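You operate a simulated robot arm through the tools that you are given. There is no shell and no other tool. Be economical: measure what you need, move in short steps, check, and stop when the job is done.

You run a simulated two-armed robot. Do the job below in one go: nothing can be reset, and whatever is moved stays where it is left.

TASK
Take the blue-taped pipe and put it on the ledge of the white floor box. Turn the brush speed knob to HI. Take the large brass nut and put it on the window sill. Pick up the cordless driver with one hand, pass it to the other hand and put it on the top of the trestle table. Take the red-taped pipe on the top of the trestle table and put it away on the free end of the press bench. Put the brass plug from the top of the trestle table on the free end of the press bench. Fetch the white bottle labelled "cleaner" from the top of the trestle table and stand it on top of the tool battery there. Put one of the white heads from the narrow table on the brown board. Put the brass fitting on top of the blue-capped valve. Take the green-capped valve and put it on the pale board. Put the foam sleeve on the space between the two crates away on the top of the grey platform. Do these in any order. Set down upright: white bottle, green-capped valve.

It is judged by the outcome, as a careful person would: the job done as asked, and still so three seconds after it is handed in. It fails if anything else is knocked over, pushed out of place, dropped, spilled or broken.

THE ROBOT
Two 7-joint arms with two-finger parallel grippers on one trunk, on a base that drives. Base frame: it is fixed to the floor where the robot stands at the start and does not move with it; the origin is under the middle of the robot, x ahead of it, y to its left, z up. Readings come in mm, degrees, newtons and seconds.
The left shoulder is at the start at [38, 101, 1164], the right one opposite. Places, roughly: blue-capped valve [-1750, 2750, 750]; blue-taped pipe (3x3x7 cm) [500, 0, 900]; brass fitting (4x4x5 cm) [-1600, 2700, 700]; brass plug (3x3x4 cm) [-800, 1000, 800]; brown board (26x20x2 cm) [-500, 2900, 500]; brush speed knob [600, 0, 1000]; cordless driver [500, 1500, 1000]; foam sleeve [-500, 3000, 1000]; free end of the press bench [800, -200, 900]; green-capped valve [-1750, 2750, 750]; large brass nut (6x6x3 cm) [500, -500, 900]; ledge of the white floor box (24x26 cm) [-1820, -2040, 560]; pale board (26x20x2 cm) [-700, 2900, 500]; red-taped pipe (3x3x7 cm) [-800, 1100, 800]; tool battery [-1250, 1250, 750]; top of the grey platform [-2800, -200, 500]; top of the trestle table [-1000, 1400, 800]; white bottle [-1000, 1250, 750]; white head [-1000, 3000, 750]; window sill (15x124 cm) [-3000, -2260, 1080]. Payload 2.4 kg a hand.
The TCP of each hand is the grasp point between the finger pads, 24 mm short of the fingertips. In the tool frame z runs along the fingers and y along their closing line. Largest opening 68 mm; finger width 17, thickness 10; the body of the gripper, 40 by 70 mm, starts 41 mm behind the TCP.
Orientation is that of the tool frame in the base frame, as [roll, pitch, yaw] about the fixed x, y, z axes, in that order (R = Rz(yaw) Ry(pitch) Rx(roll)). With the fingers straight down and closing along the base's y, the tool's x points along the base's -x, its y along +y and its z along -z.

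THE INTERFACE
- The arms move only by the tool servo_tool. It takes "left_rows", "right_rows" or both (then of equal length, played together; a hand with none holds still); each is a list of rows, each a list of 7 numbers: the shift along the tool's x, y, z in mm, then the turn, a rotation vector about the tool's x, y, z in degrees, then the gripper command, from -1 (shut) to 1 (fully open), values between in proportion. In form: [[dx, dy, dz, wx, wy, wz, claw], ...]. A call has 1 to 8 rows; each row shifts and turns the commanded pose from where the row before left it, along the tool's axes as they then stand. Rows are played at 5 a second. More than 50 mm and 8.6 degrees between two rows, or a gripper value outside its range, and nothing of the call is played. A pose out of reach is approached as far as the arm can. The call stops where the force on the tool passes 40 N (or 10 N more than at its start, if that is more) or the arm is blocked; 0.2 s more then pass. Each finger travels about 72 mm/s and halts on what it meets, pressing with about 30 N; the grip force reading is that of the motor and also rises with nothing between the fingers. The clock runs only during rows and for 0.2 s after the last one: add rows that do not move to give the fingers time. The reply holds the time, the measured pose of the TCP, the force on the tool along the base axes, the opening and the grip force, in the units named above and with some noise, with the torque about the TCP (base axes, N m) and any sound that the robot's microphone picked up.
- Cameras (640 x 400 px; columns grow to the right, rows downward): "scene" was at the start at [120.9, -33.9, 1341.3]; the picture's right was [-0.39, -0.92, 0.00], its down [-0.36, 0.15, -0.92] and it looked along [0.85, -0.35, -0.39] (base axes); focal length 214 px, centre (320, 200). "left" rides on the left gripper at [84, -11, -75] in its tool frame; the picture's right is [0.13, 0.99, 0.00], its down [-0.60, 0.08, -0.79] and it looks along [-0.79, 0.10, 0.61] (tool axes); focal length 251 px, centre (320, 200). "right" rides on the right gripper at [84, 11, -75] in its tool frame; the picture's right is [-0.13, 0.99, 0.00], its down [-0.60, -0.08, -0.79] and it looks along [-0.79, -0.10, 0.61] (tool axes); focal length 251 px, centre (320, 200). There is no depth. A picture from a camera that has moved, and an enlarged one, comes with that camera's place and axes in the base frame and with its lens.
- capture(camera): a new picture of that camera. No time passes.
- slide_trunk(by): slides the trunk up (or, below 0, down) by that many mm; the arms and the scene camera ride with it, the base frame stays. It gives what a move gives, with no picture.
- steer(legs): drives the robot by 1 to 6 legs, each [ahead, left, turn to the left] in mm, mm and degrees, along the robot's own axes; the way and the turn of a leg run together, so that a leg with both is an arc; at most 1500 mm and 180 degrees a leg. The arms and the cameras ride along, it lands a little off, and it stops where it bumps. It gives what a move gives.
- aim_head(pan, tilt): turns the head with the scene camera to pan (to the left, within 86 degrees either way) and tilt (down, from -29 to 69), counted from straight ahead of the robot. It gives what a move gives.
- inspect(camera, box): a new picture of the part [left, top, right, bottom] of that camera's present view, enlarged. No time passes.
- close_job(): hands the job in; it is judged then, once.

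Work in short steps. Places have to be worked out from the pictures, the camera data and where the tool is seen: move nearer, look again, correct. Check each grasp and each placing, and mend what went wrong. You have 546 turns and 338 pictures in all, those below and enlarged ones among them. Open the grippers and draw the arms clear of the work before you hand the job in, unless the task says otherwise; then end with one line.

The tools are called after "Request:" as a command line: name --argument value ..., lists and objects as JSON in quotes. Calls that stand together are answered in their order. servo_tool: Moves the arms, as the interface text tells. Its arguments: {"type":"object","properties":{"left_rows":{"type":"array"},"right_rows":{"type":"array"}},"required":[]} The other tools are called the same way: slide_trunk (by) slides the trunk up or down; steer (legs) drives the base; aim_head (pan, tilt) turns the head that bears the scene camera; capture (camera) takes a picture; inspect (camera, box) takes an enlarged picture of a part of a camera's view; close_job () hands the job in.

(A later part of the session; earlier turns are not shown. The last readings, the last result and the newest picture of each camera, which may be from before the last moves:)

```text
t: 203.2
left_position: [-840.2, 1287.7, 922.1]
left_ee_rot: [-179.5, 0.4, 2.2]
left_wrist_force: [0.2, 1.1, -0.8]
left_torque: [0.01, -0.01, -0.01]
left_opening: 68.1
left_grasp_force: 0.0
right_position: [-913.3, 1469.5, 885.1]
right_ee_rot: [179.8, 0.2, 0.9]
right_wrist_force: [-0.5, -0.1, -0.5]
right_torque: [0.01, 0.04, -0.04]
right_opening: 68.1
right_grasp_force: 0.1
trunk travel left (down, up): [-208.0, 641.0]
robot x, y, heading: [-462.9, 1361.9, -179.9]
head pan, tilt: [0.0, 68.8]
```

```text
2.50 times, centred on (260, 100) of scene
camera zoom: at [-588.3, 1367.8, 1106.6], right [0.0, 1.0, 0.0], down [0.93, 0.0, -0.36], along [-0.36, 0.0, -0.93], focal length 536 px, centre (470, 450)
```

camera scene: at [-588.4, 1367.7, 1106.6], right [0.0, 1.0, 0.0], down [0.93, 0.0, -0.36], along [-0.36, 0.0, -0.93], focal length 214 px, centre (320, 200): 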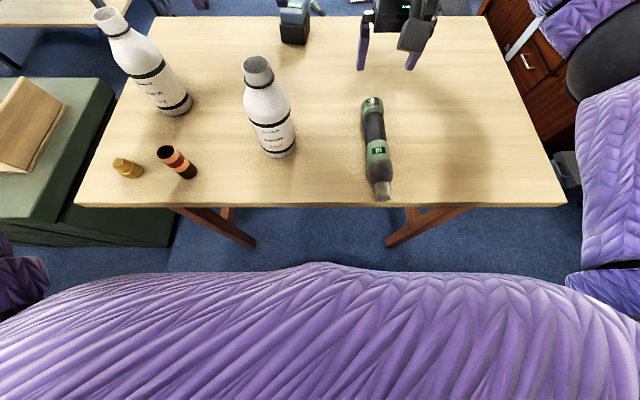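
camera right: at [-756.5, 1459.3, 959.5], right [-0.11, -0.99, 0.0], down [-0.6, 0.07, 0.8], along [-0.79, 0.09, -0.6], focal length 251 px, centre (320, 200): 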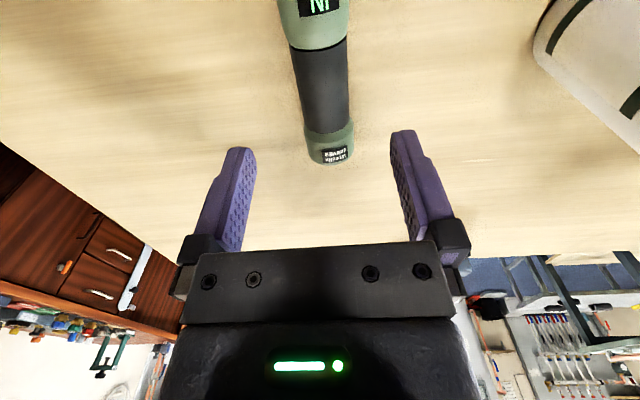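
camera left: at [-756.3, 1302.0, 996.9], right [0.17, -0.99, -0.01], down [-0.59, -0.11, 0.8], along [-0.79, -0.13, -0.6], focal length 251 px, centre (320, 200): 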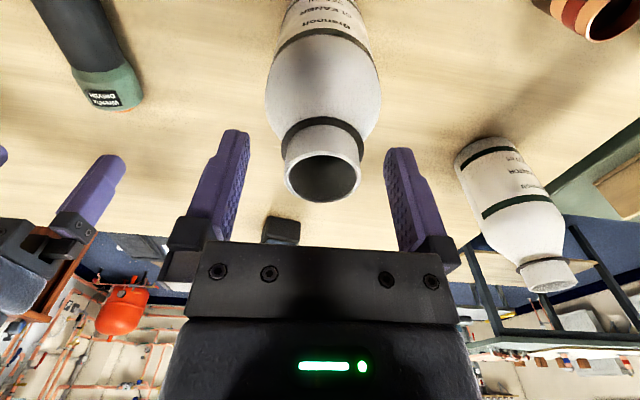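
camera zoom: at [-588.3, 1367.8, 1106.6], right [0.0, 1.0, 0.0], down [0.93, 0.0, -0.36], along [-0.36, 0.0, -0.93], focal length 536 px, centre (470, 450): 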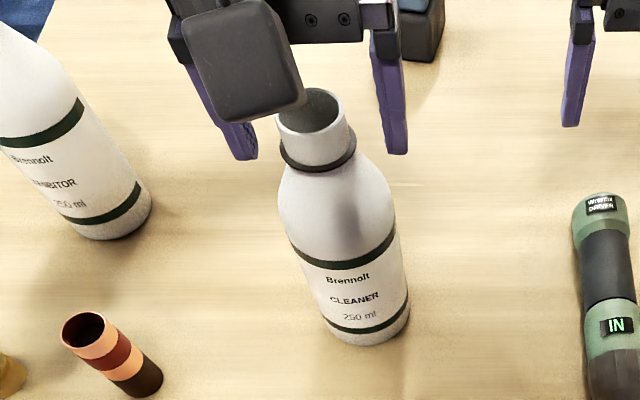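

The neck is centred between the fingers. I close on it and lift slowly.

Request:
servo_tool --left_rows '[[0, 0, 0, 0, 0, 0, 0.2], [0, 0, 0, 0, 0, 0, -1], [0, 0, 0, 0, 0, 0, -1], [0, 0, 0, 0, 0, 0, -1], [0, 0, -4, 0, 0, 0, -1], [0, 0, -8, 0, 0, 0, -1], [0, 0, 0, 0, 0, 0, -1]]'

Request:
capture --camera "left"

```text
t: 204.8
left_position: [-840.0, 1286.7, 934.9]
left_ee_rot: [-179.6, 0.4, 2.3]
left_wrist_force: [-0.5, 0.1, -1.5]
left_torque: [-0.03, 0.0, 0.01]
left_opening: 34.5
left_grasp_force: 29.9
right_position: [-911.5, 1469.1, 884.0]
right_ee_rot: [179.7, 0.3, 0.9]
right_wrist_force: [0.1, 0.4, 0.5]
right_torque: [0.01, 0.03, 0.01]
right_opening: 68.1
right_grasp_force: 0.1
trunk travel left (down, up): [-208.0, 641.0]
robot x, y, heading: [-465.3, 1364.3, -180.1]
head pan, tilt: [0.0, 68.8]
```

```text
215 pictures are left
camera left: at [-755.7, 1301.7, 1009.4], right [0.17, -0.99, -0.01], down [-0.59, -0.11, 0.8], along [-0.79, -0.13, -0.6], focal length 251 px, centre (320, 200)
```

left: 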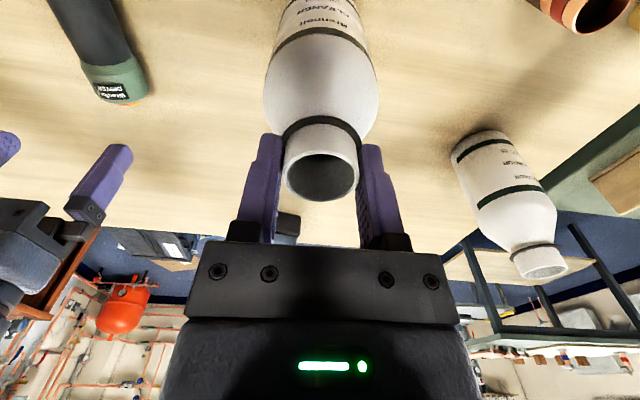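

The bottle is held by its neck, upright. I raise it, then back away and go round the table's right-hand end to reach the battery from the far side.

Request:
servo_tool --left_rows '[[0, 0, -20, 0, 0, 0, -1], [0, 0, -30, 0, 0, 0, -1], [0, 0, -30, 0, 0, 0, -1], [0, 0, -30, 0, 0, 0, -1], [0, 0, 0, 0, 0, 0, -1]]' --right_rows '[[0, 0, -30, 0, 0, 0, 1], [0, 0, -40, 0, 0, 0, 1], [0, 0, -40, 0, 0, 0, 1], [20, 0, -30, 0, 0, 0, 1], [20, 0, 0, 0, 0, 0, 1]]'

Request:
steer --legs '[[-220, 0, 0], [0, -820, 0]]'

Request:
aim_head --pan 0 --tilt 30

Request:
capture --camera "scene"

```text
t: 206.0
left_position: [-839.3, 1285.3, 1045.1]
left_ee_rot: [-179.6, 0.4, 2.3]
left_wrist_force: [0.5, -0.3, -0.7]
left_torque: [-0.05, 0.01, 0.02]
left_opening: 34.8
left_grasp_force: 29.8
right_position: [-871.6, 1470.6, 1023.4]
right_ee_rot: [179.8, 0.3, 1.1]
right_wrist_force: [-0.3, 0.8, -0.4]
right_torque: [-0.02, 0.0, 0.01]
right_opening: 68.2
right_grasp_force: 0.1
trunk travel left (down, up): [-208.0, 641.0]
robot x, y, heading: [-464.0, 1368.4, -180.2]
head pan, tilt: [0.0, 68.8]
```

```text
t: 211.6
left_position: [-616.3, 2099.3, 1045.0]
left_ee_rot: [-179.6, 0.4, 1.6]
left_wrist_force: [0.2, -0.8, -1.3]
left_torque: [0.0, 0.0, -0.02]
left_opening: 34.3
left_grasp_force: 30.0
right_position: [-646.2, 2285.2, 1023.4]
right_ee_rot: [179.8, 0.4, 0.3]
right_wrist_force: [-0.5, 0.4, -0.3]
right_torque: [-0.01, -0.02, 0.0]
right_opening: 67.9
right_grasp_force: 0.1
trunk travel left (down, up): [-208.0, 641.0]
robot x, y, heading: [-239.8, 2175.9, 179.3]
head pan, tilt: [0.0, 68.8]
```

```text
t: 212.7
left_position: [-616.0, 2100.3, 1045.1]
left_ee_rot: [-179.7, 0.5, 1.6]
left_wrist_force: [0.6, 0.4, -0.6]
left_torque: [0.0, 0.04, 0.04]
left_opening: 34.3
left_grasp_force: 30.0
right_position: [-646.0, 2284.7, 1023.7]
right_ee_rot: [179.8, 0.3, 0.2]
right_wrist_force: [1.1, 0.6, 0.6]
right_torque: [-0.02, 0.01, -0.01]
right_opening: 68.0
right_grasp_force: 0.1
trunk travel left (down, up): [-208.0, 641.0]
robot x, y, heading: [-238.3, 2174.9, 179.5]
head pan, tilt: [0.0, 30.0]
```

```text
214 pictures are left
camera scene: at [-399.0, 2179.5, 1157.9], right [0.01, 1.0, 0.0], down [0.5, -0.01, -0.87], along [-0.87, 0.01, -0.5], focal length 214 px, centre (320, 200)
```

scene: 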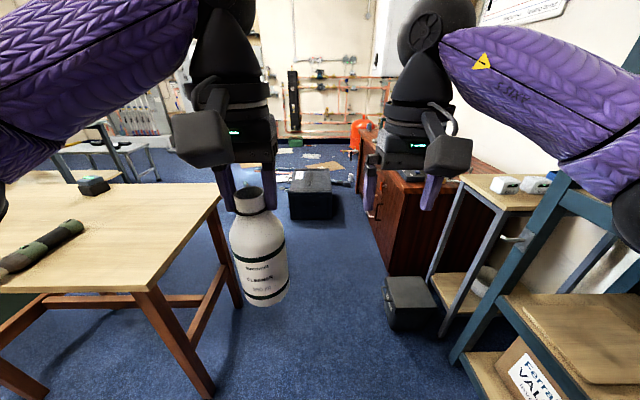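

The lane between table and cabinet is clear. I drive ahead 1290 mm, turn left through 180° and slide right to face the battery.

Request:
steer --legs '[[1290, 0, 0], [0, 0, 180], [0, -500, 0]]'

Request:
capture --camera "scene"

```text
t: 229.1
left_position: [-1157.0, 1774.9, 1045.0]
left_ee_rot: [-179.5, 0.4, -178.3]
left_wrist_force: [-0.5, 0.4, -1.4]
left_torque: [0.0, 0.0, -0.01]
left_opening: 34.5
left_grasp_force: 30.2
right_position: [-1126.6, 1590.7, 1025.0]
right_ee_rot: [179.9, 0.2, -179.5]
right_wrist_force: [-0.2, 0.1, -0.9]
right_torque: [-0.04, -0.01, 0.0]
right_opening: 67.8
right_grasp_force: 0.1
trunk travel left (down, up): [-208.0, 641.0]
robot x, y, heading: [-1538.7, 1698.9, -0.4]
head pan, tilt: [0.0, 30.0]
```

```text
213 pictures are left
camera scene: at [-1373.0, 1698.5, 1158.0], right [-0.01, -1.0, 0.0], down [-0.5, 0.0, -0.87], along [0.87, -0.01, -0.5], focal length 214 px, centre (320, 200)
```

scene: 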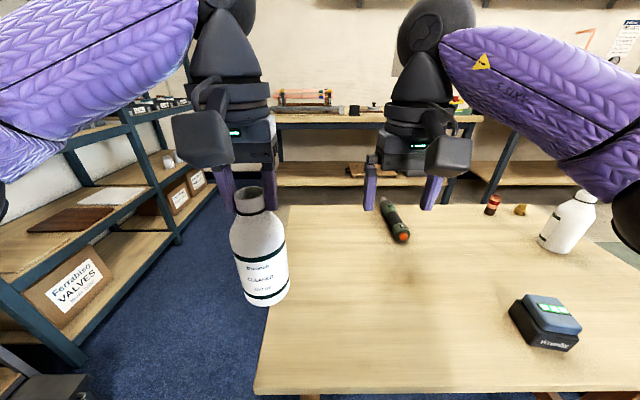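

The battery sits at about [-1175,1330]. I slide right another 440 mm and look from closer.

Request:
steer --legs '[[0, -435, 0.4]]'

Request:
aim_head --pan 0 --tilt 60

Request:
capture --camera "scene"

Request:
capture --camera "left"

```text
t: 231.8
left_position: [-1160.6, 1340.2, 1045.3]
left_ee_rot: [-179.6, 0.3, -178.3]
left_wrist_force: [-0.1, 0.1, -2.3]
left_torque: [-0.01, -0.02, 0.01]
left_opening: 34.3
left_grasp_force: 30.0
right_position: [-1129.9, 1155.9, 1023.4]
right_ee_rot: [179.8, 0.2, -179.7]
right_wrist_force: [0.1, 0.0, -0.5]
right_torque: [0.01, -0.03, 0.0]
right_opening: 67.9
right_grasp_force: 0.1
trunk travel left (down, up): [-208.0, 641.0]
robot x, y, heading: [-1536.1, 1262.3, -0.6]
head pan, tilt: [0.0, 30.0]
```

```text
t: 232.7
left_position: [-1160.5, 1339.2, 1044.4]
left_ee_rot: [-179.6, 0.4, -178.2]
left_wrist_force: [-0.2, 0.8, -1.5]
left_torque: [0.02, -0.02, -0.02]
left_opening: 34.2
left_grasp_force: 29.5
right_position: [-1130.1, 1155.2, 1024.1]
right_ee_rot: [179.8, 0.3, -179.8]
right_wrist_force: [-0.5, 0.4, 0.4]
right_torque: [-0.01, 0.01, -0.01]
right_opening: 67.9
right_grasp_force: 0.0
trunk travel left (down, up): [-208.0, 641.0]
robot x, y, heading: [-1540.5, 1262.2, -0.6]
head pan, tilt: [0.0, 60.0]
```

```text
212 pictures are left
camera scene: at [-1400.5, 1264.1, 1116.0], right [-0.01, -1.0, 0.0], down [-0.87, 0.01, -0.5], along [0.5, -0.01, -0.87], focal length 214 px, centre (320, 200)
```

scene: 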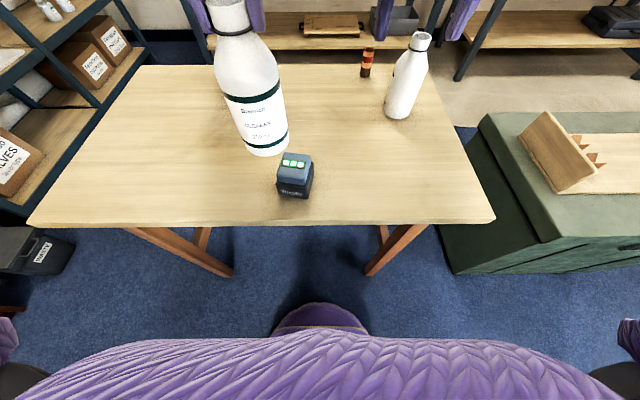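

```text
211 pictures are left
camera left: at [-1245.2, 1327.6, 1119.4], right [-0.16, 0.99, -0.01], down [0.6, 0.1, 0.8], along [0.79, 0.12, -0.6], focal length 251 px, centre (320, 200)
```

left: 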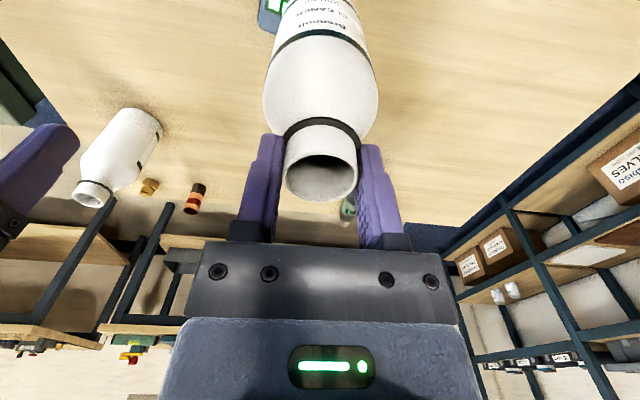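

I zoom in on the battery to measure its top.

Request:
inspect --camera "scene" --box '[250, 130, 350, 210]'

```text
5.00 times, centred on (300, 170) of scene
camera zoom: at [-1400.5, 1264.1, 1116.0], right [-0.01, -1.0, 0.0], down [-0.87, 0.01, -0.5], along [0.5, -0.01, -0.87], focal length 1072 px, centre (420, 350)
```

zoom: 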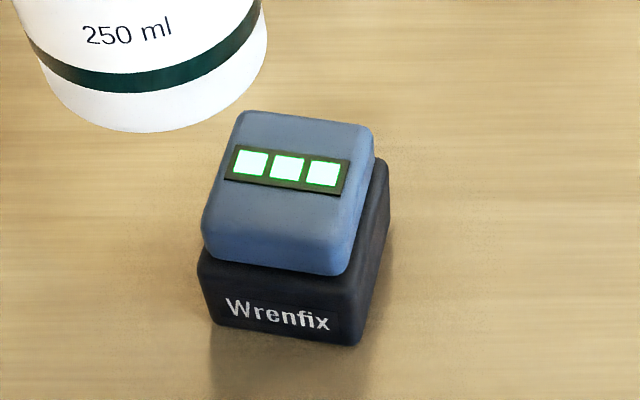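

Battery top: about 51×60 mm, centre [-1157,1305], z≈813. I position the bottle above it and lower near.

Request:
servo_tool --left_rows '[[-2, -17, 0, 0, 0, 0, -1], [0, -17, 0, 0, 0, 0, -1], [0, 0, 20, 0, 0, 0, -1], [0, 0, 20, 0, 0, 0, -1], [0, 0, 12, 0, 0, 0, -1], [0, 0, 0, 0, 0, 0, -1]]'

Request:
inspect --camera "scene" --box '[230, 60, 390, 220]'

Request:
capture --camera "right"

```text
t: 234.1
left_position: [-1157.3, 1304.7, 993.5]
left_ee_rot: [-179.5, 0.5, -178.3]
left_wrist_force: [-0.6, -0.4, -1.0]
left_torque: [0.0, 0.03, -0.03]
left_opening: 34.2
left_grasp_force: 30.2
right_position: [-1129.7, 1154.8, 1023.0]
right_ee_rot: [179.8, 0.3, -179.7]
right_wrist_force: [0.1, 0.2, 0.2]
right_torque: [0.0, -0.01, 0.0]
right_opening: 67.7
right_grasp_force: 0.0
trunk travel left (down, up): [-208.0, 641.0]
robot x, y, heading: [-1536.4, 1265.5, -0.5]
head pan, tilt: [0.0, 60.0]
```

```text
2.50 times, centred on (310, 140) of scene
camera zoom: at [-1400.5, 1264.1, 1115.9], right [-0.01, -1.0, 0.0], down [-0.87, 0.01, -0.5], along [0.5, -0.01, -0.87], focal length 536 px, centre (345, 350)
```

zoom: 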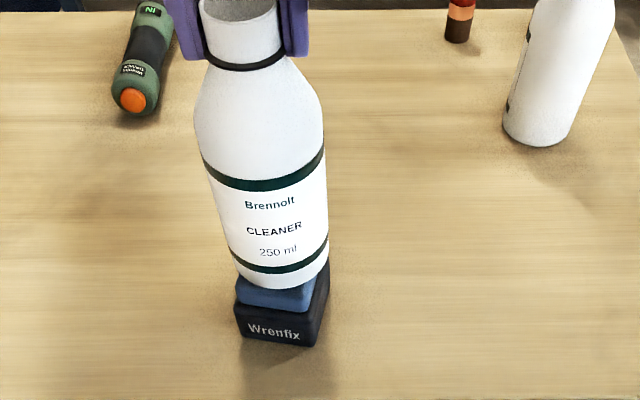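

```text
208 pictures are left
camera right: at [-1213.3, 1164.5, 1098.7], right [0.12, 0.99, 0.0], down [0.6, -0.08, 0.8], along [0.79, -0.1, -0.61], focal length 251 px, centre (320, 200)
```

right: 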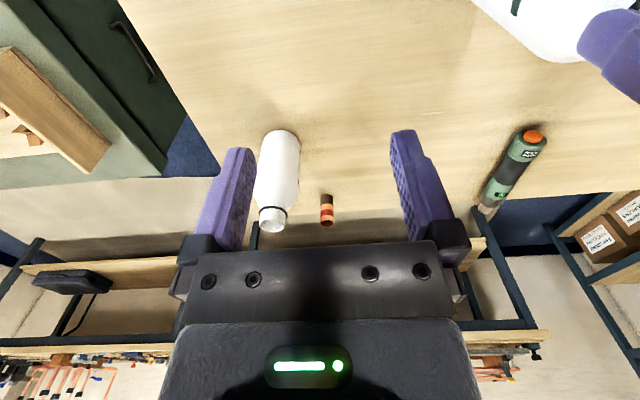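

The bottle is above the battery's top, well centred. I lower slowly to contact.

Request:
servo_tool --left_rows '[[0, 2, 8, 0, 0, 0, -1], [0, 0, 4, 0, 0, 0, -1], [0, 0, 3, 0, 0, 0, -1], [0, 0, 3, 0, 0, 0, -1], [0, 0, 3, 0, 0, 0, -1], [0, 0, 3, 0, 0, 0, -1], [0, 0, 3, 0, 0, 0, -1], [0, 0, 0, 0, 0, 0, -1]]'

Request:
inspect --camera "scene" --box '[230, 60, 390, 220]'

```text
t: 234.8
left_position: [-1158.6, 1306.0, 986.6]
left_ee_rot: [-179.4, 0.8, -178.3]
left_wrist_force: [-1.7, 0.6, 22.9]
left_torque: [0.61, 0.72, 0.02]
left_opening: 34.5
left_grasp_force: 29.7
right_position: [-1131.2, 1154.4, 1024.6]
right_ee_rot: [179.9, 0.5, -179.7]
right_wrist_force: [0.6, -0.8, 0.8]
right_torque: [-0.02, 0.03, -0.01]
right_opening: 68.0
right_grasp_force: 0.0
trunk travel left (down, up): [-208.0, 641.0]
robot x, y, heading: [-1536.4, 1265.8, -0.3]
head pan, tilt: [0.0, 60.0]
stopped in row 3 (left hand): the force on the tool passed its limit at 48 N (the readings are from after the stop); the commanded pose is now the measured one
```

```text
2.50 times, centred on (310, 140) of scene
camera zoom: at [-1402.1, 1263.8, 1116.3], right [-0.01, -1.0, 0.0], down [-0.87, 0.01, -0.5], along [0.5, 0.0, -0.87], focal length 536 px, centre (345, 350)
```

zoom: 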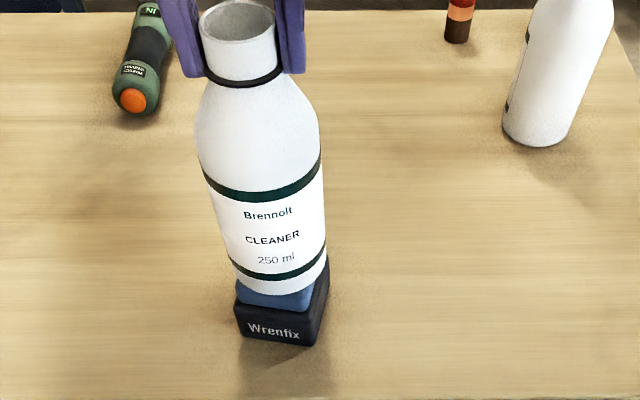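

The contact is at the front-left, so the battery's centre is a bit toward me and to the left. I lift 5 mm, shift by (-9,+5) and lower again.

Request:
servo_tool --left_rows '[[0, 0, -6, 0, 0.4, 0, -1], [8.5, 5, 0, 0, 0, 0, -1], [0, 0, 2, 0, 0, 0, -1], [0, 0, 2, 0, 0, 0, -1], [0, 0, 2, 0, 0, 0, -1], [0, 0, 2, 0, 0, 0, -1], [0, 0, 2, 0, 0, 0, -1]]'

Request:
inspect --camera "scene" --box '[230, 60, 390, 220]'

```text
t: 236.2
left_position: [-1167.5, 1311.8, 985.8]
left_ee_rot: [-179.1, 0.8, -178.3]
left_wrist_force: [-2.4, 1.0, 23.2]
left_torque: [0.64, 0.75, 0.06]
left_opening: 34.4
left_grasp_force: 29.9
right_position: [-1131.9, 1155.5, 1025.0]
right_ee_rot: [179.9, 0.5, -179.7]
right_wrist_force: [-0.8, -0.6, 0.9]
right_torque: [0.01, 0.01, -0.01]
right_opening: 68.1
right_grasp_force: 0.2
trunk travel left (down, up): [-208.0, 641.0]
robot x, y, heading: [-1538.3, 1264.8, -0.7]
head pan, tilt: [0.0, 60.0]
stopped in row 7 (left hand): the force on the tool passed its limit at 44 N (the readings are from after the stop); the commanded pose is now the measured one
```

```text
2.50 times, centred on (310, 140) of scene
camera zoom: at [-1402.2, 1263.9, 1116.3], right [-0.01, -1.0, 0.0], down [-0.87, 0.01, -0.5], along [0.5, 0.0, -0.87], focal length 536 px, centre (345, 350)
```

zoom: 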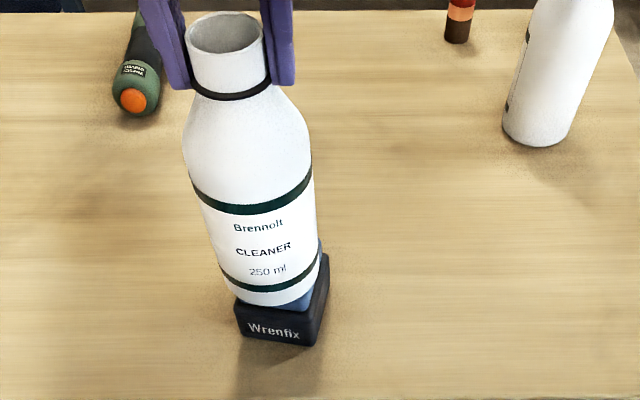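

Re-measuring with top z≈823, the battery's centre is [-1165,1304]; the bottle is now 7 mm too far left. I correct that and lower again.

Request:
servo_tool --left_rows '[[0, 0, -6, 0, 0.5, 0, -1], [-2, -7, 0, 0, 0, 0, -1], [0, 0, 2, 0, 0, 0, -1], [0, 0, 2, 0, 0, 0, -1], [0, 0, 1.5, 0, 0, 0, -1], [0, 0, 1, 0, 0, 0, -1], [0, 0, 0, 0, 0, 0, -1]]'

Request:
inspect --camera "scene" --box '[230, 60, 390, 220]'

```text
t: 237.8
left_position: [-1164.5, 1305.4, 985.9]
left_ee_rot: [-179.1, 0.3, -178.1]
left_wrist_force: [3.8, -1.1, 39.7]
left_torque: [0.76, -0.77, -0.13]
left_opening: 34.6
left_grasp_force: 30.4
right_position: [-1132.2, 1153.5, 1024.8]
right_ee_rot: [179.8, 0.4, -179.7]
right_wrist_force: [0.6, 0.5, -0.4]
right_torque: [0.0, 0.0, -0.03]
right_opening: 68.0
right_grasp_force: 0.1
trunk travel left (down, up): [-208.0, 641.0]
robot x, y, heading: [-1538.3, 1263.2, -0.7]
head pan, tilt: [0.0, 60.0]
```

```text
2.50 times, centred on (310, 140) of scene
camera zoom: at [-1402.3, 1263.5, 1116.6], right [-0.01, -1.0, 0.0], down [-0.87, 0.01, -0.5], along [0.5, 0.0, -0.87], focal length 536 px, centre (345, 350)
```

zoom: 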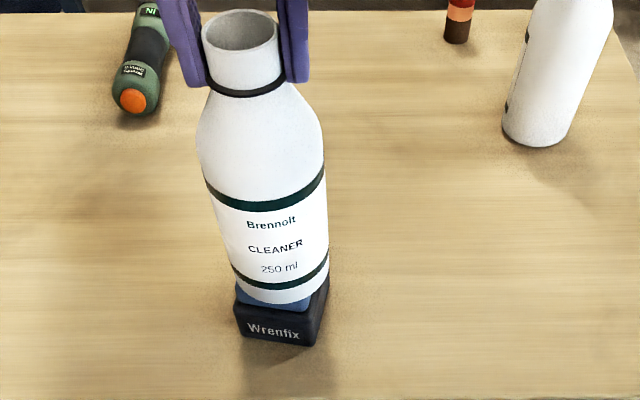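

The bottle is centred over the battery. I relieve the pressure and open gradually.

Request:
servo_tool --left_rows '[[0, 0, -1.5, 0, 0, 0, -1], [0, 0, 0, 0, 0, 0, -0.3], [0, 0, 0, 0, 0, 0, 0], [0, 0, 0, 0, 0, 0, 0.4], [0, 0, 0, 0, 0, 0, 1], [0, 0, 0, 0, 0, 0, 1]]'

Request:
inspect --camera "scene" --box '[230, 60, 390, 220]'

```text
t: 239.2
left_position: [-1163.3, 1305.9, 985.4]
left_ee_rot: [-179.1, 0.1, -178.3]
left_wrist_force: [-0.8, -0.1, -0.3]
left_torque: [0.01, -0.03, -0.01]
left_opening: 68.1
left_grasp_force: 0.0
right_position: [-1130.1, 1154.5, 1024.3]
right_ee_rot: [179.8, 0.3, -179.7]
right_wrist_force: [0.0, 0.3, -0.1]
right_torque: [0.01, -0.02, -0.01]
right_opening: 67.8
right_grasp_force: 0.1
trunk travel left (down, up): [-208.0, 641.0]
robot x, y, heading: [-1535.8, 1264.7, -0.6]
head pan, tilt: [0.0, 60.0]
```

```text
2.50 times, centred on (310, 140) of scene
camera zoom: at [-1400.5, 1264.1, 1115.9], right [-0.01, -1.0, 0.0], down [-0.87, 0.01, -0.5], along [0.5, 0.0, -0.87], focal length 536 px, centre (345, 350)
```

zoom: 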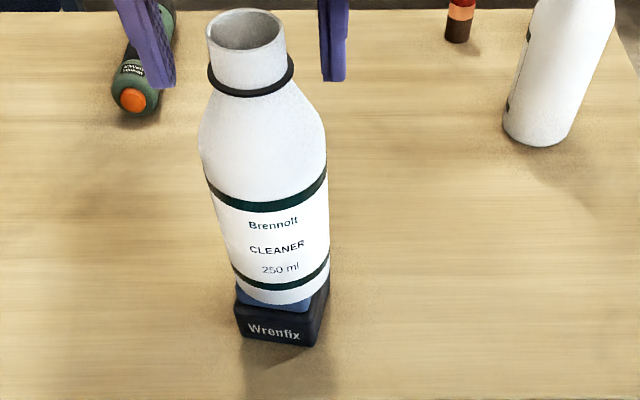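

It stands. I withdraw straight up and back off.

Request:
servo_tool --left_rows '[[0, 0, -20, 0, 0, 0, 1], [0, 0, -40, 0, 0, 0, 1], [0, 0, -40, 0, 0, 0, 1], [0, 0, 0, 0, 0, 0, 1]]'

Request:
steer --legs '[[-200, 0, 0]]'

Request:
capture --camera "scene"

```text
t: 240.2
left_position: [-1161.5, 1305.7, 1085.1]
left_ee_rot: [-179.1, 0.2, -178.3]
left_wrist_force: [0.4, -0.3, 0.0]
left_torque: [0.07, -0.01, -0.02]
left_opening: 67.6
left_grasp_force: 0.0
right_position: [-1130.2, 1154.5, 1023.1]
right_ee_rot: [179.8, 0.2, -179.6]
right_wrist_force: [0.2, -0.3, 0.8]
right_torque: [-0.02, 0.04, -0.02]
right_opening: 68.0
right_grasp_force: 0.1
trunk travel left (down, up): [-208.0, 641.0]
robot x, y, heading: [-1536.6, 1266.5, -0.6]
head pan, tilt: [0.0, 60.0]
```

```text
t: 241.8
left_position: [-1361.7, 1308.7, 1084.2]
left_ee_rot: [-179.1, 0.1, -177.9]
left_wrist_force: [-0.7, -0.9, -0.1]
left_torque: [0.0, 0.0, 0.01]
left_opening: 68.1
left_grasp_force: 0.0
right_position: [-1329.5, 1157.9, 1023.8]
right_ee_rot: [179.8, 0.3, -179.5]
right_wrist_force: [0.0, 0.3, 0.0]
right_torque: [-0.01, 0.02, -0.01]
right_opening: 68.1
right_grasp_force: 0.2
trunk travel left (down, up): [-208.0, 641.0]
robot x, y, heading: [-1738.3, 1266.5, -0.3]
head pan, tilt: [0.0, 60.0]
```

```text
203 pictures are left
camera scene: at [-1599.8, 1266.3, 1116.0], right [-0.01, -1.0, 0.0], down [-0.87, 0.01, -0.5], along [0.5, 0.0, -0.87], focal length 214 px, centre (320, 200)
```

scene: 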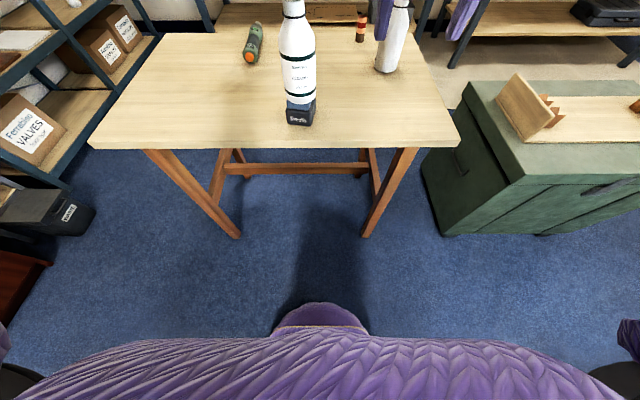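

The bottle stands steady on the battery. Next I turn to face the brown cabinet (valves, fitting) and approach.

Request:
steer --legs '[[0, 0, 90.3], [550, 0, 0]]'

Request:
aim_head --pan 0 --tilt 30

Request:
capture --camera "scene"

```text
t: 248.8
left_position: [-1768.4, 2194.9, 1084.3]
left_ee_rot: [-179.2, 0.1, -88.5]
left_wrist_force: [-0.4, -0.3, -0.2]
left_torque: [0.01, -0.03, -0.02]
left_opening: 68.0
left_grasp_force: 0.0
right_position: [-1617.2, 2228.3, 1023.7]
right_ee_rot: [179.7, 0.3, -89.9]
right_wrist_force: [0.3, 0.2, -0.2]
right_torque: [0.04, -0.02, 0.0]
right_opening: 68.1
right_grasp_force: 0.0
trunk travel left (down, up): [-208.0, 641.0]
robot x, y, heading: [-1727.4, 1821.0, 89.1]
head pan, tilt: [0.0, 60.0]
```

```text
t: 249.7
left_position: [-1768.9, 2195.8, 1084.8]
left_ee_rot: [-179.1, 0.1, -88.5]
left_wrist_force: [0.5, -0.8, 0.2]
left_torque: [0.0, 0.02, -0.01]
left_opening: 68.1
left_grasp_force: 0.0
right_position: [-1616.5, 2227.7, 1022.9]
right_ee_rot: [179.9, 0.3, -89.9]
right_wrist_force: [-1.1, 0.6, 1.0]
right_torque: [-0.02, -0.01, 0.01]
right_opening: 68.1
right_grasp_force: 0.0
trunk travel left (down, up): [-208.0, 641.0]
robot x, y, heading: [-1725.6, 1819.5, 89.2]
head pan, tilt: [0.0, 30.0]
```

```text
202 pictures are left
camera scene: at [-1724.2, 1983.1, 1157.9], right [1.0, -0.01, 0.0], down [-0.01, -0.5, -0.87], along [0.01, 0.87, -0.5], focal length 214 px, centre (320, 200)
```

scene: 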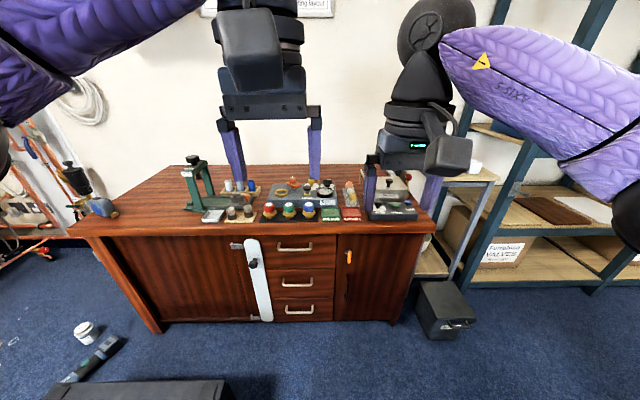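

I zoom in on the cabinet top.

Request:
inspect --camera "scene" --box '[180, 150, 430, 240]'

```text
2.56 times, centred on (305, 195) of scene
camera zoom: at [-1724.2, 1983.1, 1157.9], right [1.0, -0.01, 0.0], down [-0.01, -0.5, -0.87], along [0.01, 0.87, -0.5], focal length 549 px, centre (358, 213)
```

zoom: 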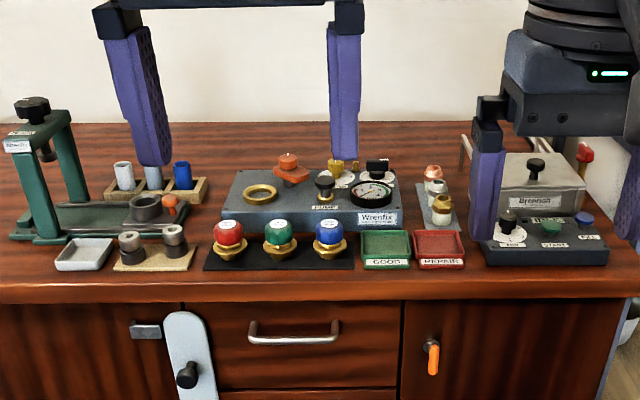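

Valves (red, green, blue) stand on a black mat, the brass fitting is on a strip to their right. I drive 380 mm nearer.

Request:
steer --legs '[[380, 0, 0.8]]'

Request:
aim_head --pan 0 --tilt 60

Request:
capture --camera "scene"

Request:
capture --camera "left"

Request:
capture --camera "right"

```text
t: 252.1
left_position: [-1766.6, 2579.8, 1084.8]
left_ee_rot: [-179.2, 0.1, -87.9]
left_wrist_force: [0.3, 0.6, -0.8]
left_torque: [0.01, -0.02, 0.01]
left_opening: 68.1
left_grasp_force: 0.1
right_position: [-1616.2, 2613.5, 1023.8]
right_ee_rot: [179.8, 0.3, -89.4]
right_wrist_force: [0.4, 0.6, -0.5]
right_torque: [-0.01, -0.01, 0.0]
right_opening: 68.2
right_grasp_force: 0.0
trunk travel left (down, up): [-208.0, 641.0]
robot x, y, heading: [-1727.7, 2202.6, 89.7]
head pan, tilt: [0.0, 30.0]
```

```text
t: 253.1
left_position: [-1767.0, 2579.1, 1084.1]
left_ee_rot: [-179.1, 0.1, -88.0]
left_wrist_force: [-0.6, 0.5, 0.1]
left_torque: [0.01, 0.02, 0.02]
left_opening: 68.1
left_grasp_force: 0.1
right_position: [-1617.7, 2611.6, 1024.5]
right_ee_rot: [179.8, 0.4, -89.4]
right_wrist_force: [0.4, -1.0, 0.4]
right_torque: [-0.03, 0.02, -0.03]
right_opening: 68.1
right_grasp_force: 0.0
trunk travel left (down, up): [-208.0, 641.0]
robot x, y, heading: [-1725.3, 2203.7, 89.9]
head pan, tilt: [0.0, 60.0]
```

```text
200 pictures are left
camera scene: at [-1721.8, 2343.1, 1116.0], right [1.0, -0.01, 0.0], down [-0.01, -0.87, -0.5], along [0.0, 0.5, -0.87], focal length 214 px, centre (320, 200)
```

scene: 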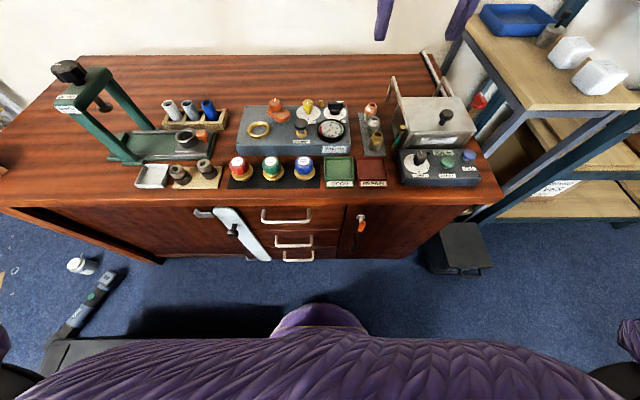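

```text
199 pictures are left
camera left: at [-1754.1, 2496.3, 1159.8], right [-0.99, -0.16, -0.01], down [-0.11, 0.6, 0.79], along [-0.12, 0.78, -0.61], focal length 251 px, centre (320, 200)
```

left: 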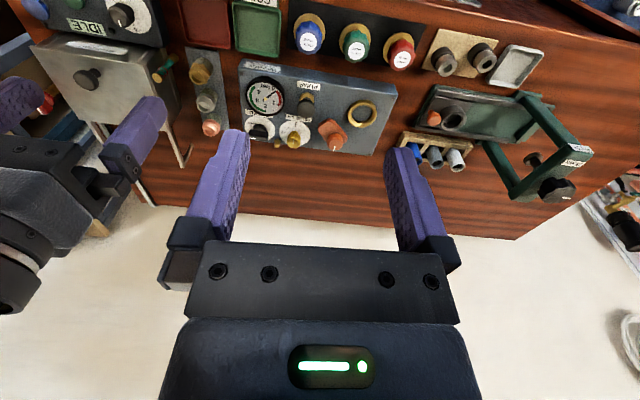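

```text
198 pictures are left
camera right: at [-1625.0, 2527.4, 1098.8], right [-0.99, 0.12, 0.0], down [0.08, 0.6, 0.8], along [0.09, 0.79, -0.61], focal length 251 px, centre (320, 200)
```

right: 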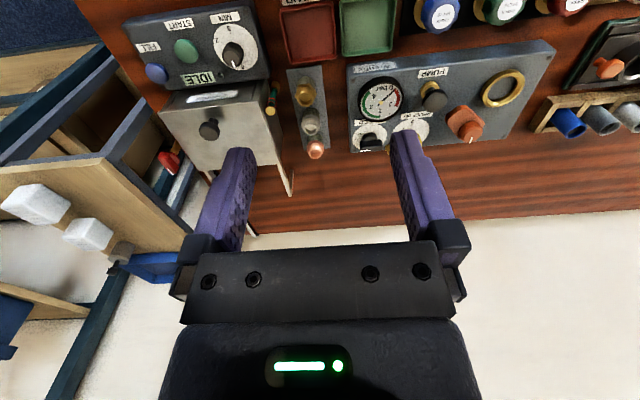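

Measured: blue cap top [-1758,2651,738], green [-1828,2648,738], brass fitting top [-1584,2724,744]. I drive 115 mm closer to have the fitting in reach of the right hand.

Request:
steer --legs '[[115, 0, 0]]'

Request:
capture --camera "scene"

Request:
inspect --camera "right" --box '[200, 0, 440, 180]'

```text
t: 254.3
left_position: [-1766.2, 2695.2, 1085.4]
left_ee_rot: [-179.2, 0.2, -88.0]
left_wrist_force: [0.2, -0.3, -0.9]
left_torque: [-0.01, 0.0, 0.0]
left_opening: 68.1
left_grasp_force: 0.1
right_position: [-1615.9, 2728.5, 1024.1]
right_ee_rot: [179.8, 0.3, -89.4]
right_wrist_force: [-0.5, 0.6, -0.6]
right_torque: [-0.03, -0.01, -0.02]
right_opening: 67.8
right_grasp_force: 0.0
trunk travel left (down, up): [-208.0, 641.0]
robot x, y, heading: [-1723.7, 2319.4, 89.9]
head pan, tilt: [0.0, 60.0]
```

```text
197 pictures are left
camera scene: at [-1721.3, 2458.7, 1115.9], right [1.0, 0.0, 0.0], down [0.0, -0.87, -0.5], along [0.0, 0.5, -0.87], focal length 214 px, centre (320, 200)
```

scene: 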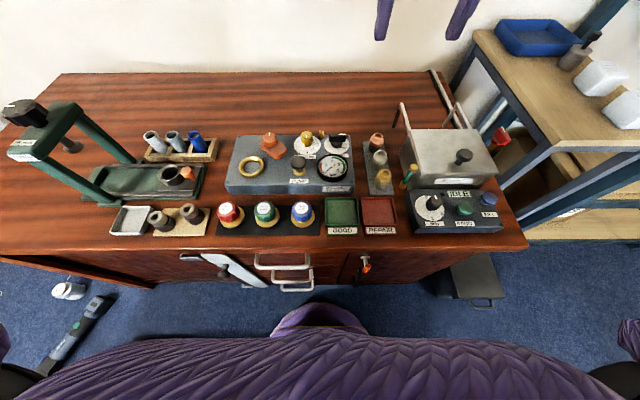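

```text
2.22 times, centred on (320, 90) of right
camera zoom: at [-1624.7, 2643.1, 1098.7], right [-0.99, 0.12, 0.0], down [0.07, 0.6, 0.8], along [0.09, 0.79, -0.61], focal length 559 px, centre (320, 444)
```

zoom: 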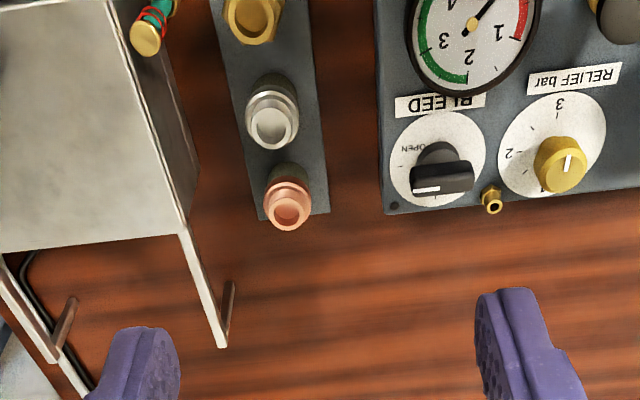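

The fitting is confirmed at [-1585,2726,744], with a spout about 50 mm to its right, so I will use a 50 mm opening. I lower the trunk and bring the right hand over it.

Request:
servo_tool --right_rows '[[1, -16, 0, 0, 0, 0, 0.47], [1, -15, 0, 0, 0, 0, 0.47], [0, 0, 0, 0, 0, 0, 0.47]]'

Request:
slide_trunk --by -150

Request:
servo_tool --right_rows '[[0, 0, 30, 0, 0, 0, 0.47], [0, 0, 20, 0, 0, 0, 0.47], [0, 0, 0, 0, 0, 0, 0.47]]'

Request:
capture --camera "right"

Request:
capture --camera "scene"

```text
t: 255.1
left_position: [-1766.7, 2694.4, 1084.8]
left_ee_rot: [-179.3, 0.1, -87.9]
left_wrist_force: [-0.3, -0.3, 0.0]
left_torque: [0.0, 0.01, -0.02]
left_opening: 68.3
left_grasp_force: 0.1
right_position: [-1584.5, 2727.2, 1023.5]
right_ee_rot: [179.8, 0.3, -89.5]
right_wrist_force: [0.0, 0.1, 0.1]
right_torque: [0.02, 0.0, -0.01]
right_opening: 50.3
right_grasp_force: 0.0
trunk travel left (down, up): [-208.0, 641.0]
robot x, y, heading: [-1721.2, 2318.3, 89.7]
head pan, tilt: [0.0, 60.0]
```

```text
t: 256.9
left_position: [-1766.3, 2694.7, 935.5]
left_ee_rot: [-179.2, 0.2, -87.8]
left_wrist_force: [-0.1, -1.3, 0.7]
left_torque: [0.02, 0.03, 0.05]
left_opening: 68.0
left_grasp_force: 0.1
right_position: [-1586.4, 2725.8, 874.2]
right_ee_rot: [179.8, 0.3, -89.4]
right_wrist_force: [1.2, 0.0, 0.1]
right_torque: [0.01, 0.0, 0.01]
right_opening: 50.0
right_grasp_force: 0.1
trunk travel left (down, up): [-58.0, 791.0]
robot x, y, heading: [-1721.2, 2322.3, 89.7]
head pan, tilt: [0.0, 60.0]
```

```text
t: 257.6
left_position: [-1766.5, 2694.3, 934.7]
left_ee_rot: [-179.2, 0.1, -87.8]
left_wrist_force: [-0.1, 0.7, -0.3]
left_torque: [-0.03, 0.0, -0.03]
left_opening: 68.3
left_grasp_force: 0.1
right_position: [-1585.8, 2725.7, 823.9]
right_ee_rot: [179.8, 0.3, -89.4]
right_wrist_force: [1.1, 0.9, 0.1]
right_torque: [0.01, 0.0, 0.01]
right_opening: 50.2
right_grasp_force: 0.0
trunk travel left (down, up): [-58.0, 791.0]
robot x, y, heading: [-1722.3, 2321.8, 89.6]
head pan, tilt: [0.0, 60.0]
```

```text
195 pictures are left
camera right: at [-1593.6, 2641.0, 898.9], right [-0.99, 0.12, 0.0], down [0.07, 0.6, 0.8], along [0.09, 0.79, -0.61], focal length 251 px, centre (320, 200)
```

right: 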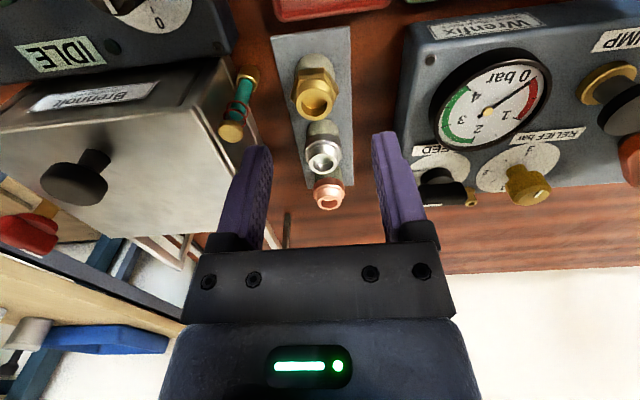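

```text
194 pictures are left
camera scene: at [-1721.1, 2505.5, 961.3], right [1.0, -0.01, 0.0], down [0.0, -0.87, -0.5], along [0.0, 0.5, -0.87], focal length 214 px, centre (320, 200)
```

scene: 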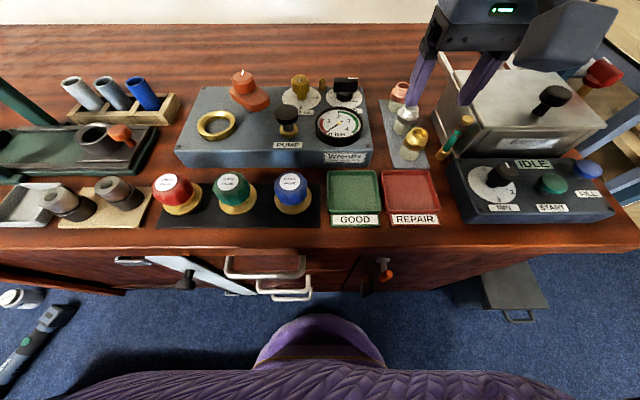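

Refined: the fitting's top is at about [-1580,2742,735]. I shift the hand accordingly and lower to z≈770 for a check.

Request:
servo_tool --right_rows '[[-15, -6, 0, 0, 0, 0, 0.47], [0, 0, 25, 0, 0, 0, 0.47], [0, 0, 25, 0, 0, 0, 0.47], [0, 0, 0, 0, 0, 0, 0.47]]'

Request:
capture --camera "right"

Request:
inspect --camera "scene" --box '[360, 60, 480, 190]'

```text
t: 258.6
left_position: [-1766.8, 2693.8, 933.6]
left_ee_rot: [-179.3, 0.2, -88.0]
left_wrist_force: [-0.1, -0.6, 0.5]
left_torque: [0.0, -0.03, -0.01]
left_opening: 68.1
left_grasp_force: 0.1
right_position: [-1579.3, 2741.9, 774.0]
right_ee_rot: [179.8, 0.3, -89.4]
right_wrist_force: [0.4, 0.0, 0.2]
right_torque: [0.02, 0.01, -0.01]
right_opening: 49.9
right_grasp_force: 0.0
trunk travel left (down, up): [-58.0, 791.0]
robot x, y, heading: [-1723.5, 2318.4, 89.8]
head pan, tilt: [0.0, 60.0]
```

```text
193 pictures are left
camera right: at [-1588.1, 2656.2, 849.5], right [-0.99, 0.12, 0.0], down [0.08, 0.6, 0.8], along [0.09, 0.79, -0.61], focal length 251 px, centre (320, 200)
```

right: 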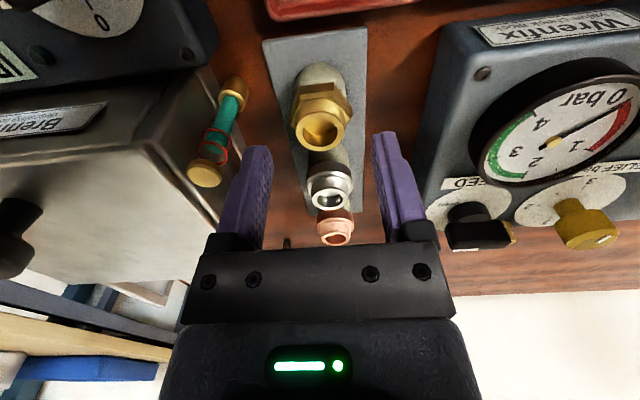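

```text
3.08 times, centred on (420, 125) of scene
camera zoom: at [-1721.1, 2505.5, 961.3], right [1.0, 0.0, 0.0], down [0.0, -0.87, -0.5], along [0.0, 0.5, -0.87], focal length 660 px, centre (12, 431)
```

zoom: 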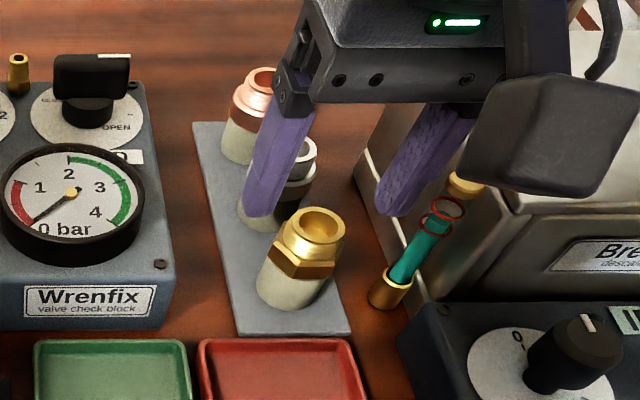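

Aligned: the fitting's top is [-1580,2743,737]. I descend to z≈735 around its hex and close.

Request:
servo_tool --right_rows '[[-1, 0, 20, 0, 0, 0, 0.47], [0, 0, 12, 0, 0, 0, 0.47], [0, 0, 7, 0, 0, 0, 0.47], [0, 0, 0, 0, 0, 0, 0.47], [0, 0, 0, 0, 0, 0, -0.3], [0, 0, 0, 0, 0, 0, -1], [0, 0, 0, 0, 0, 0, -1]]'

Request:
capture --camera "right"

Request:
inspect --camera "scene" --box '[360, 60, 480, 190]'

```text
t: 260.2
left_position: [-1766.0, 2695.2, 933.4]
left_ee_rot: [-179.1, 0.1, -88.0]
left_wrist_force: [0.4, -0.9, 0.6]
left_torque: [-0.01, 0.01, 0.0]
left_opening: 67.7
left_grasp_force: 0.0
right_position: [-1579.3, 2743.9, 737.0]
right_ee_rot: [179.8, 0.3, -89.4]
right_wrist_force: [0.0, 0.8, -0.2]
right_torque: [-0.04, 0.02, 0.01]
right_opening: 31.6
right_grasp_force: 29.8
trunk travel left (down, up): [-58.0, 791.0]
robot x, y, heading: [-1721.5, 2319.9, 89.7]
head pan, tilt: [0.0, 60.0]
```

```text
191 pictures are left
camera right: at [-1587.9, 2658.4, 810.4], right [-0.99, 0.12, 0.0], down [0.07, 0.6, 0.8], along [0.09, 0.79, -0.61], focal length 251 px, centre (320, 200)
```

right: 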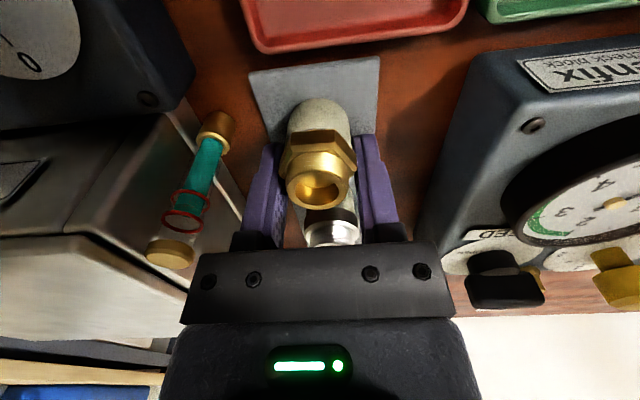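

```text
3.08 times, centred on (420, 125) of scene
camera zoom: at [-1721.2, 2505.5, 961.2], right [1.0, 0.0, 0.0], down [0.0, -0.87, -0.5], along [0.0, 0.5, -0.87], focal length 660 px, centre (12, 431)
```

zoom: 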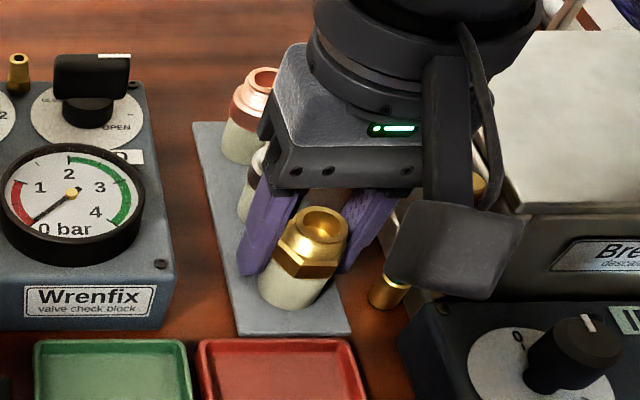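

Closed at 31.6 mm. I lift 25 mm slowly and check what comes with the hand.

Request:
servo_tool --right_rows '[[0, 0, -5, 0, 0, 0, -1], [0, 0, -10, 0, 0, 0, -1], [0, 0, -15, 0, 0, 0, -1], [0, 0, 0, 0, 0, 0, -1]]'

Request:
capture --camera "right"

Request:
inspect --camera "scene" --box '[360, 60, 480, 190]'

```text
t: 261.2
left_position: [-1766.1, 2694.8, 933.6]
left_ee_rot: [-179.2, 0.1, -88.0]
left_wrist_force: [0.3, 0.0, 0.4]
left_torque: [0.0, 0.0, 0.0]
left_opening: 67.9
left_grasp_force: 0.1
right_position: [-1579.6, 2741.9, 766.0]
right_ee_rot: [179.8, 0.4, -89.4]
right_wrist_force: [-0.3, 0.4, -1.1]
right_torque: [0.0, -0.02, 0.03]
right_opening: 31.6
right_grasp_force: 30.0
trunk travel left (down, up): [-58.0, 791.0]
robot x, y, heading: [-1721.0, 2321.3, 89.8]
head pan, tilt: [0.0, 60.0]
```

```text
189 pictures are left
camera right: at [-1588.4, 2657.0, 840.8], right [-0.99, 0.12, 0.0], down [0.07, 0.6, 0.8], along [0.09, 0.79, -0.61], focal length 251 px, centre (320, 200)
```

right: 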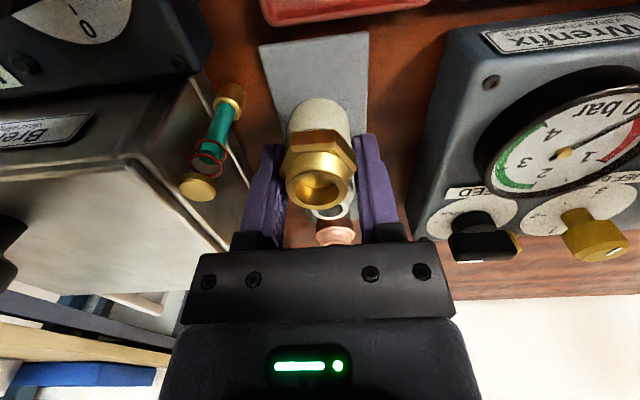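

```text
3.08 times, centred on (420, 125) of scene
camera zoom: at [-1721.1, 2505.5, 961.2], right [1.0, -0.01, 0.0], down [0.0, -0.87, -0.5], along [0.0, 0.5, -0.87], focal length 660 px, centre (12, 431)
```

zoom: 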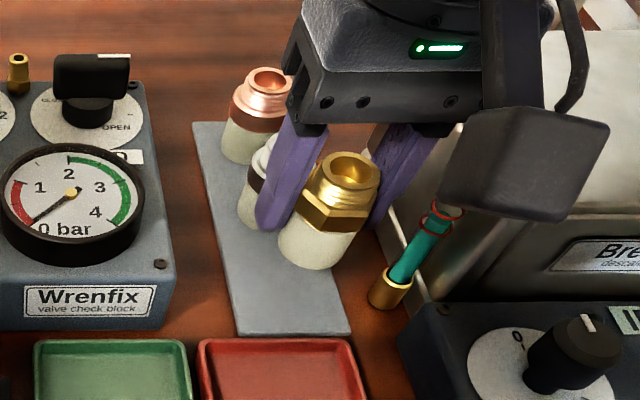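

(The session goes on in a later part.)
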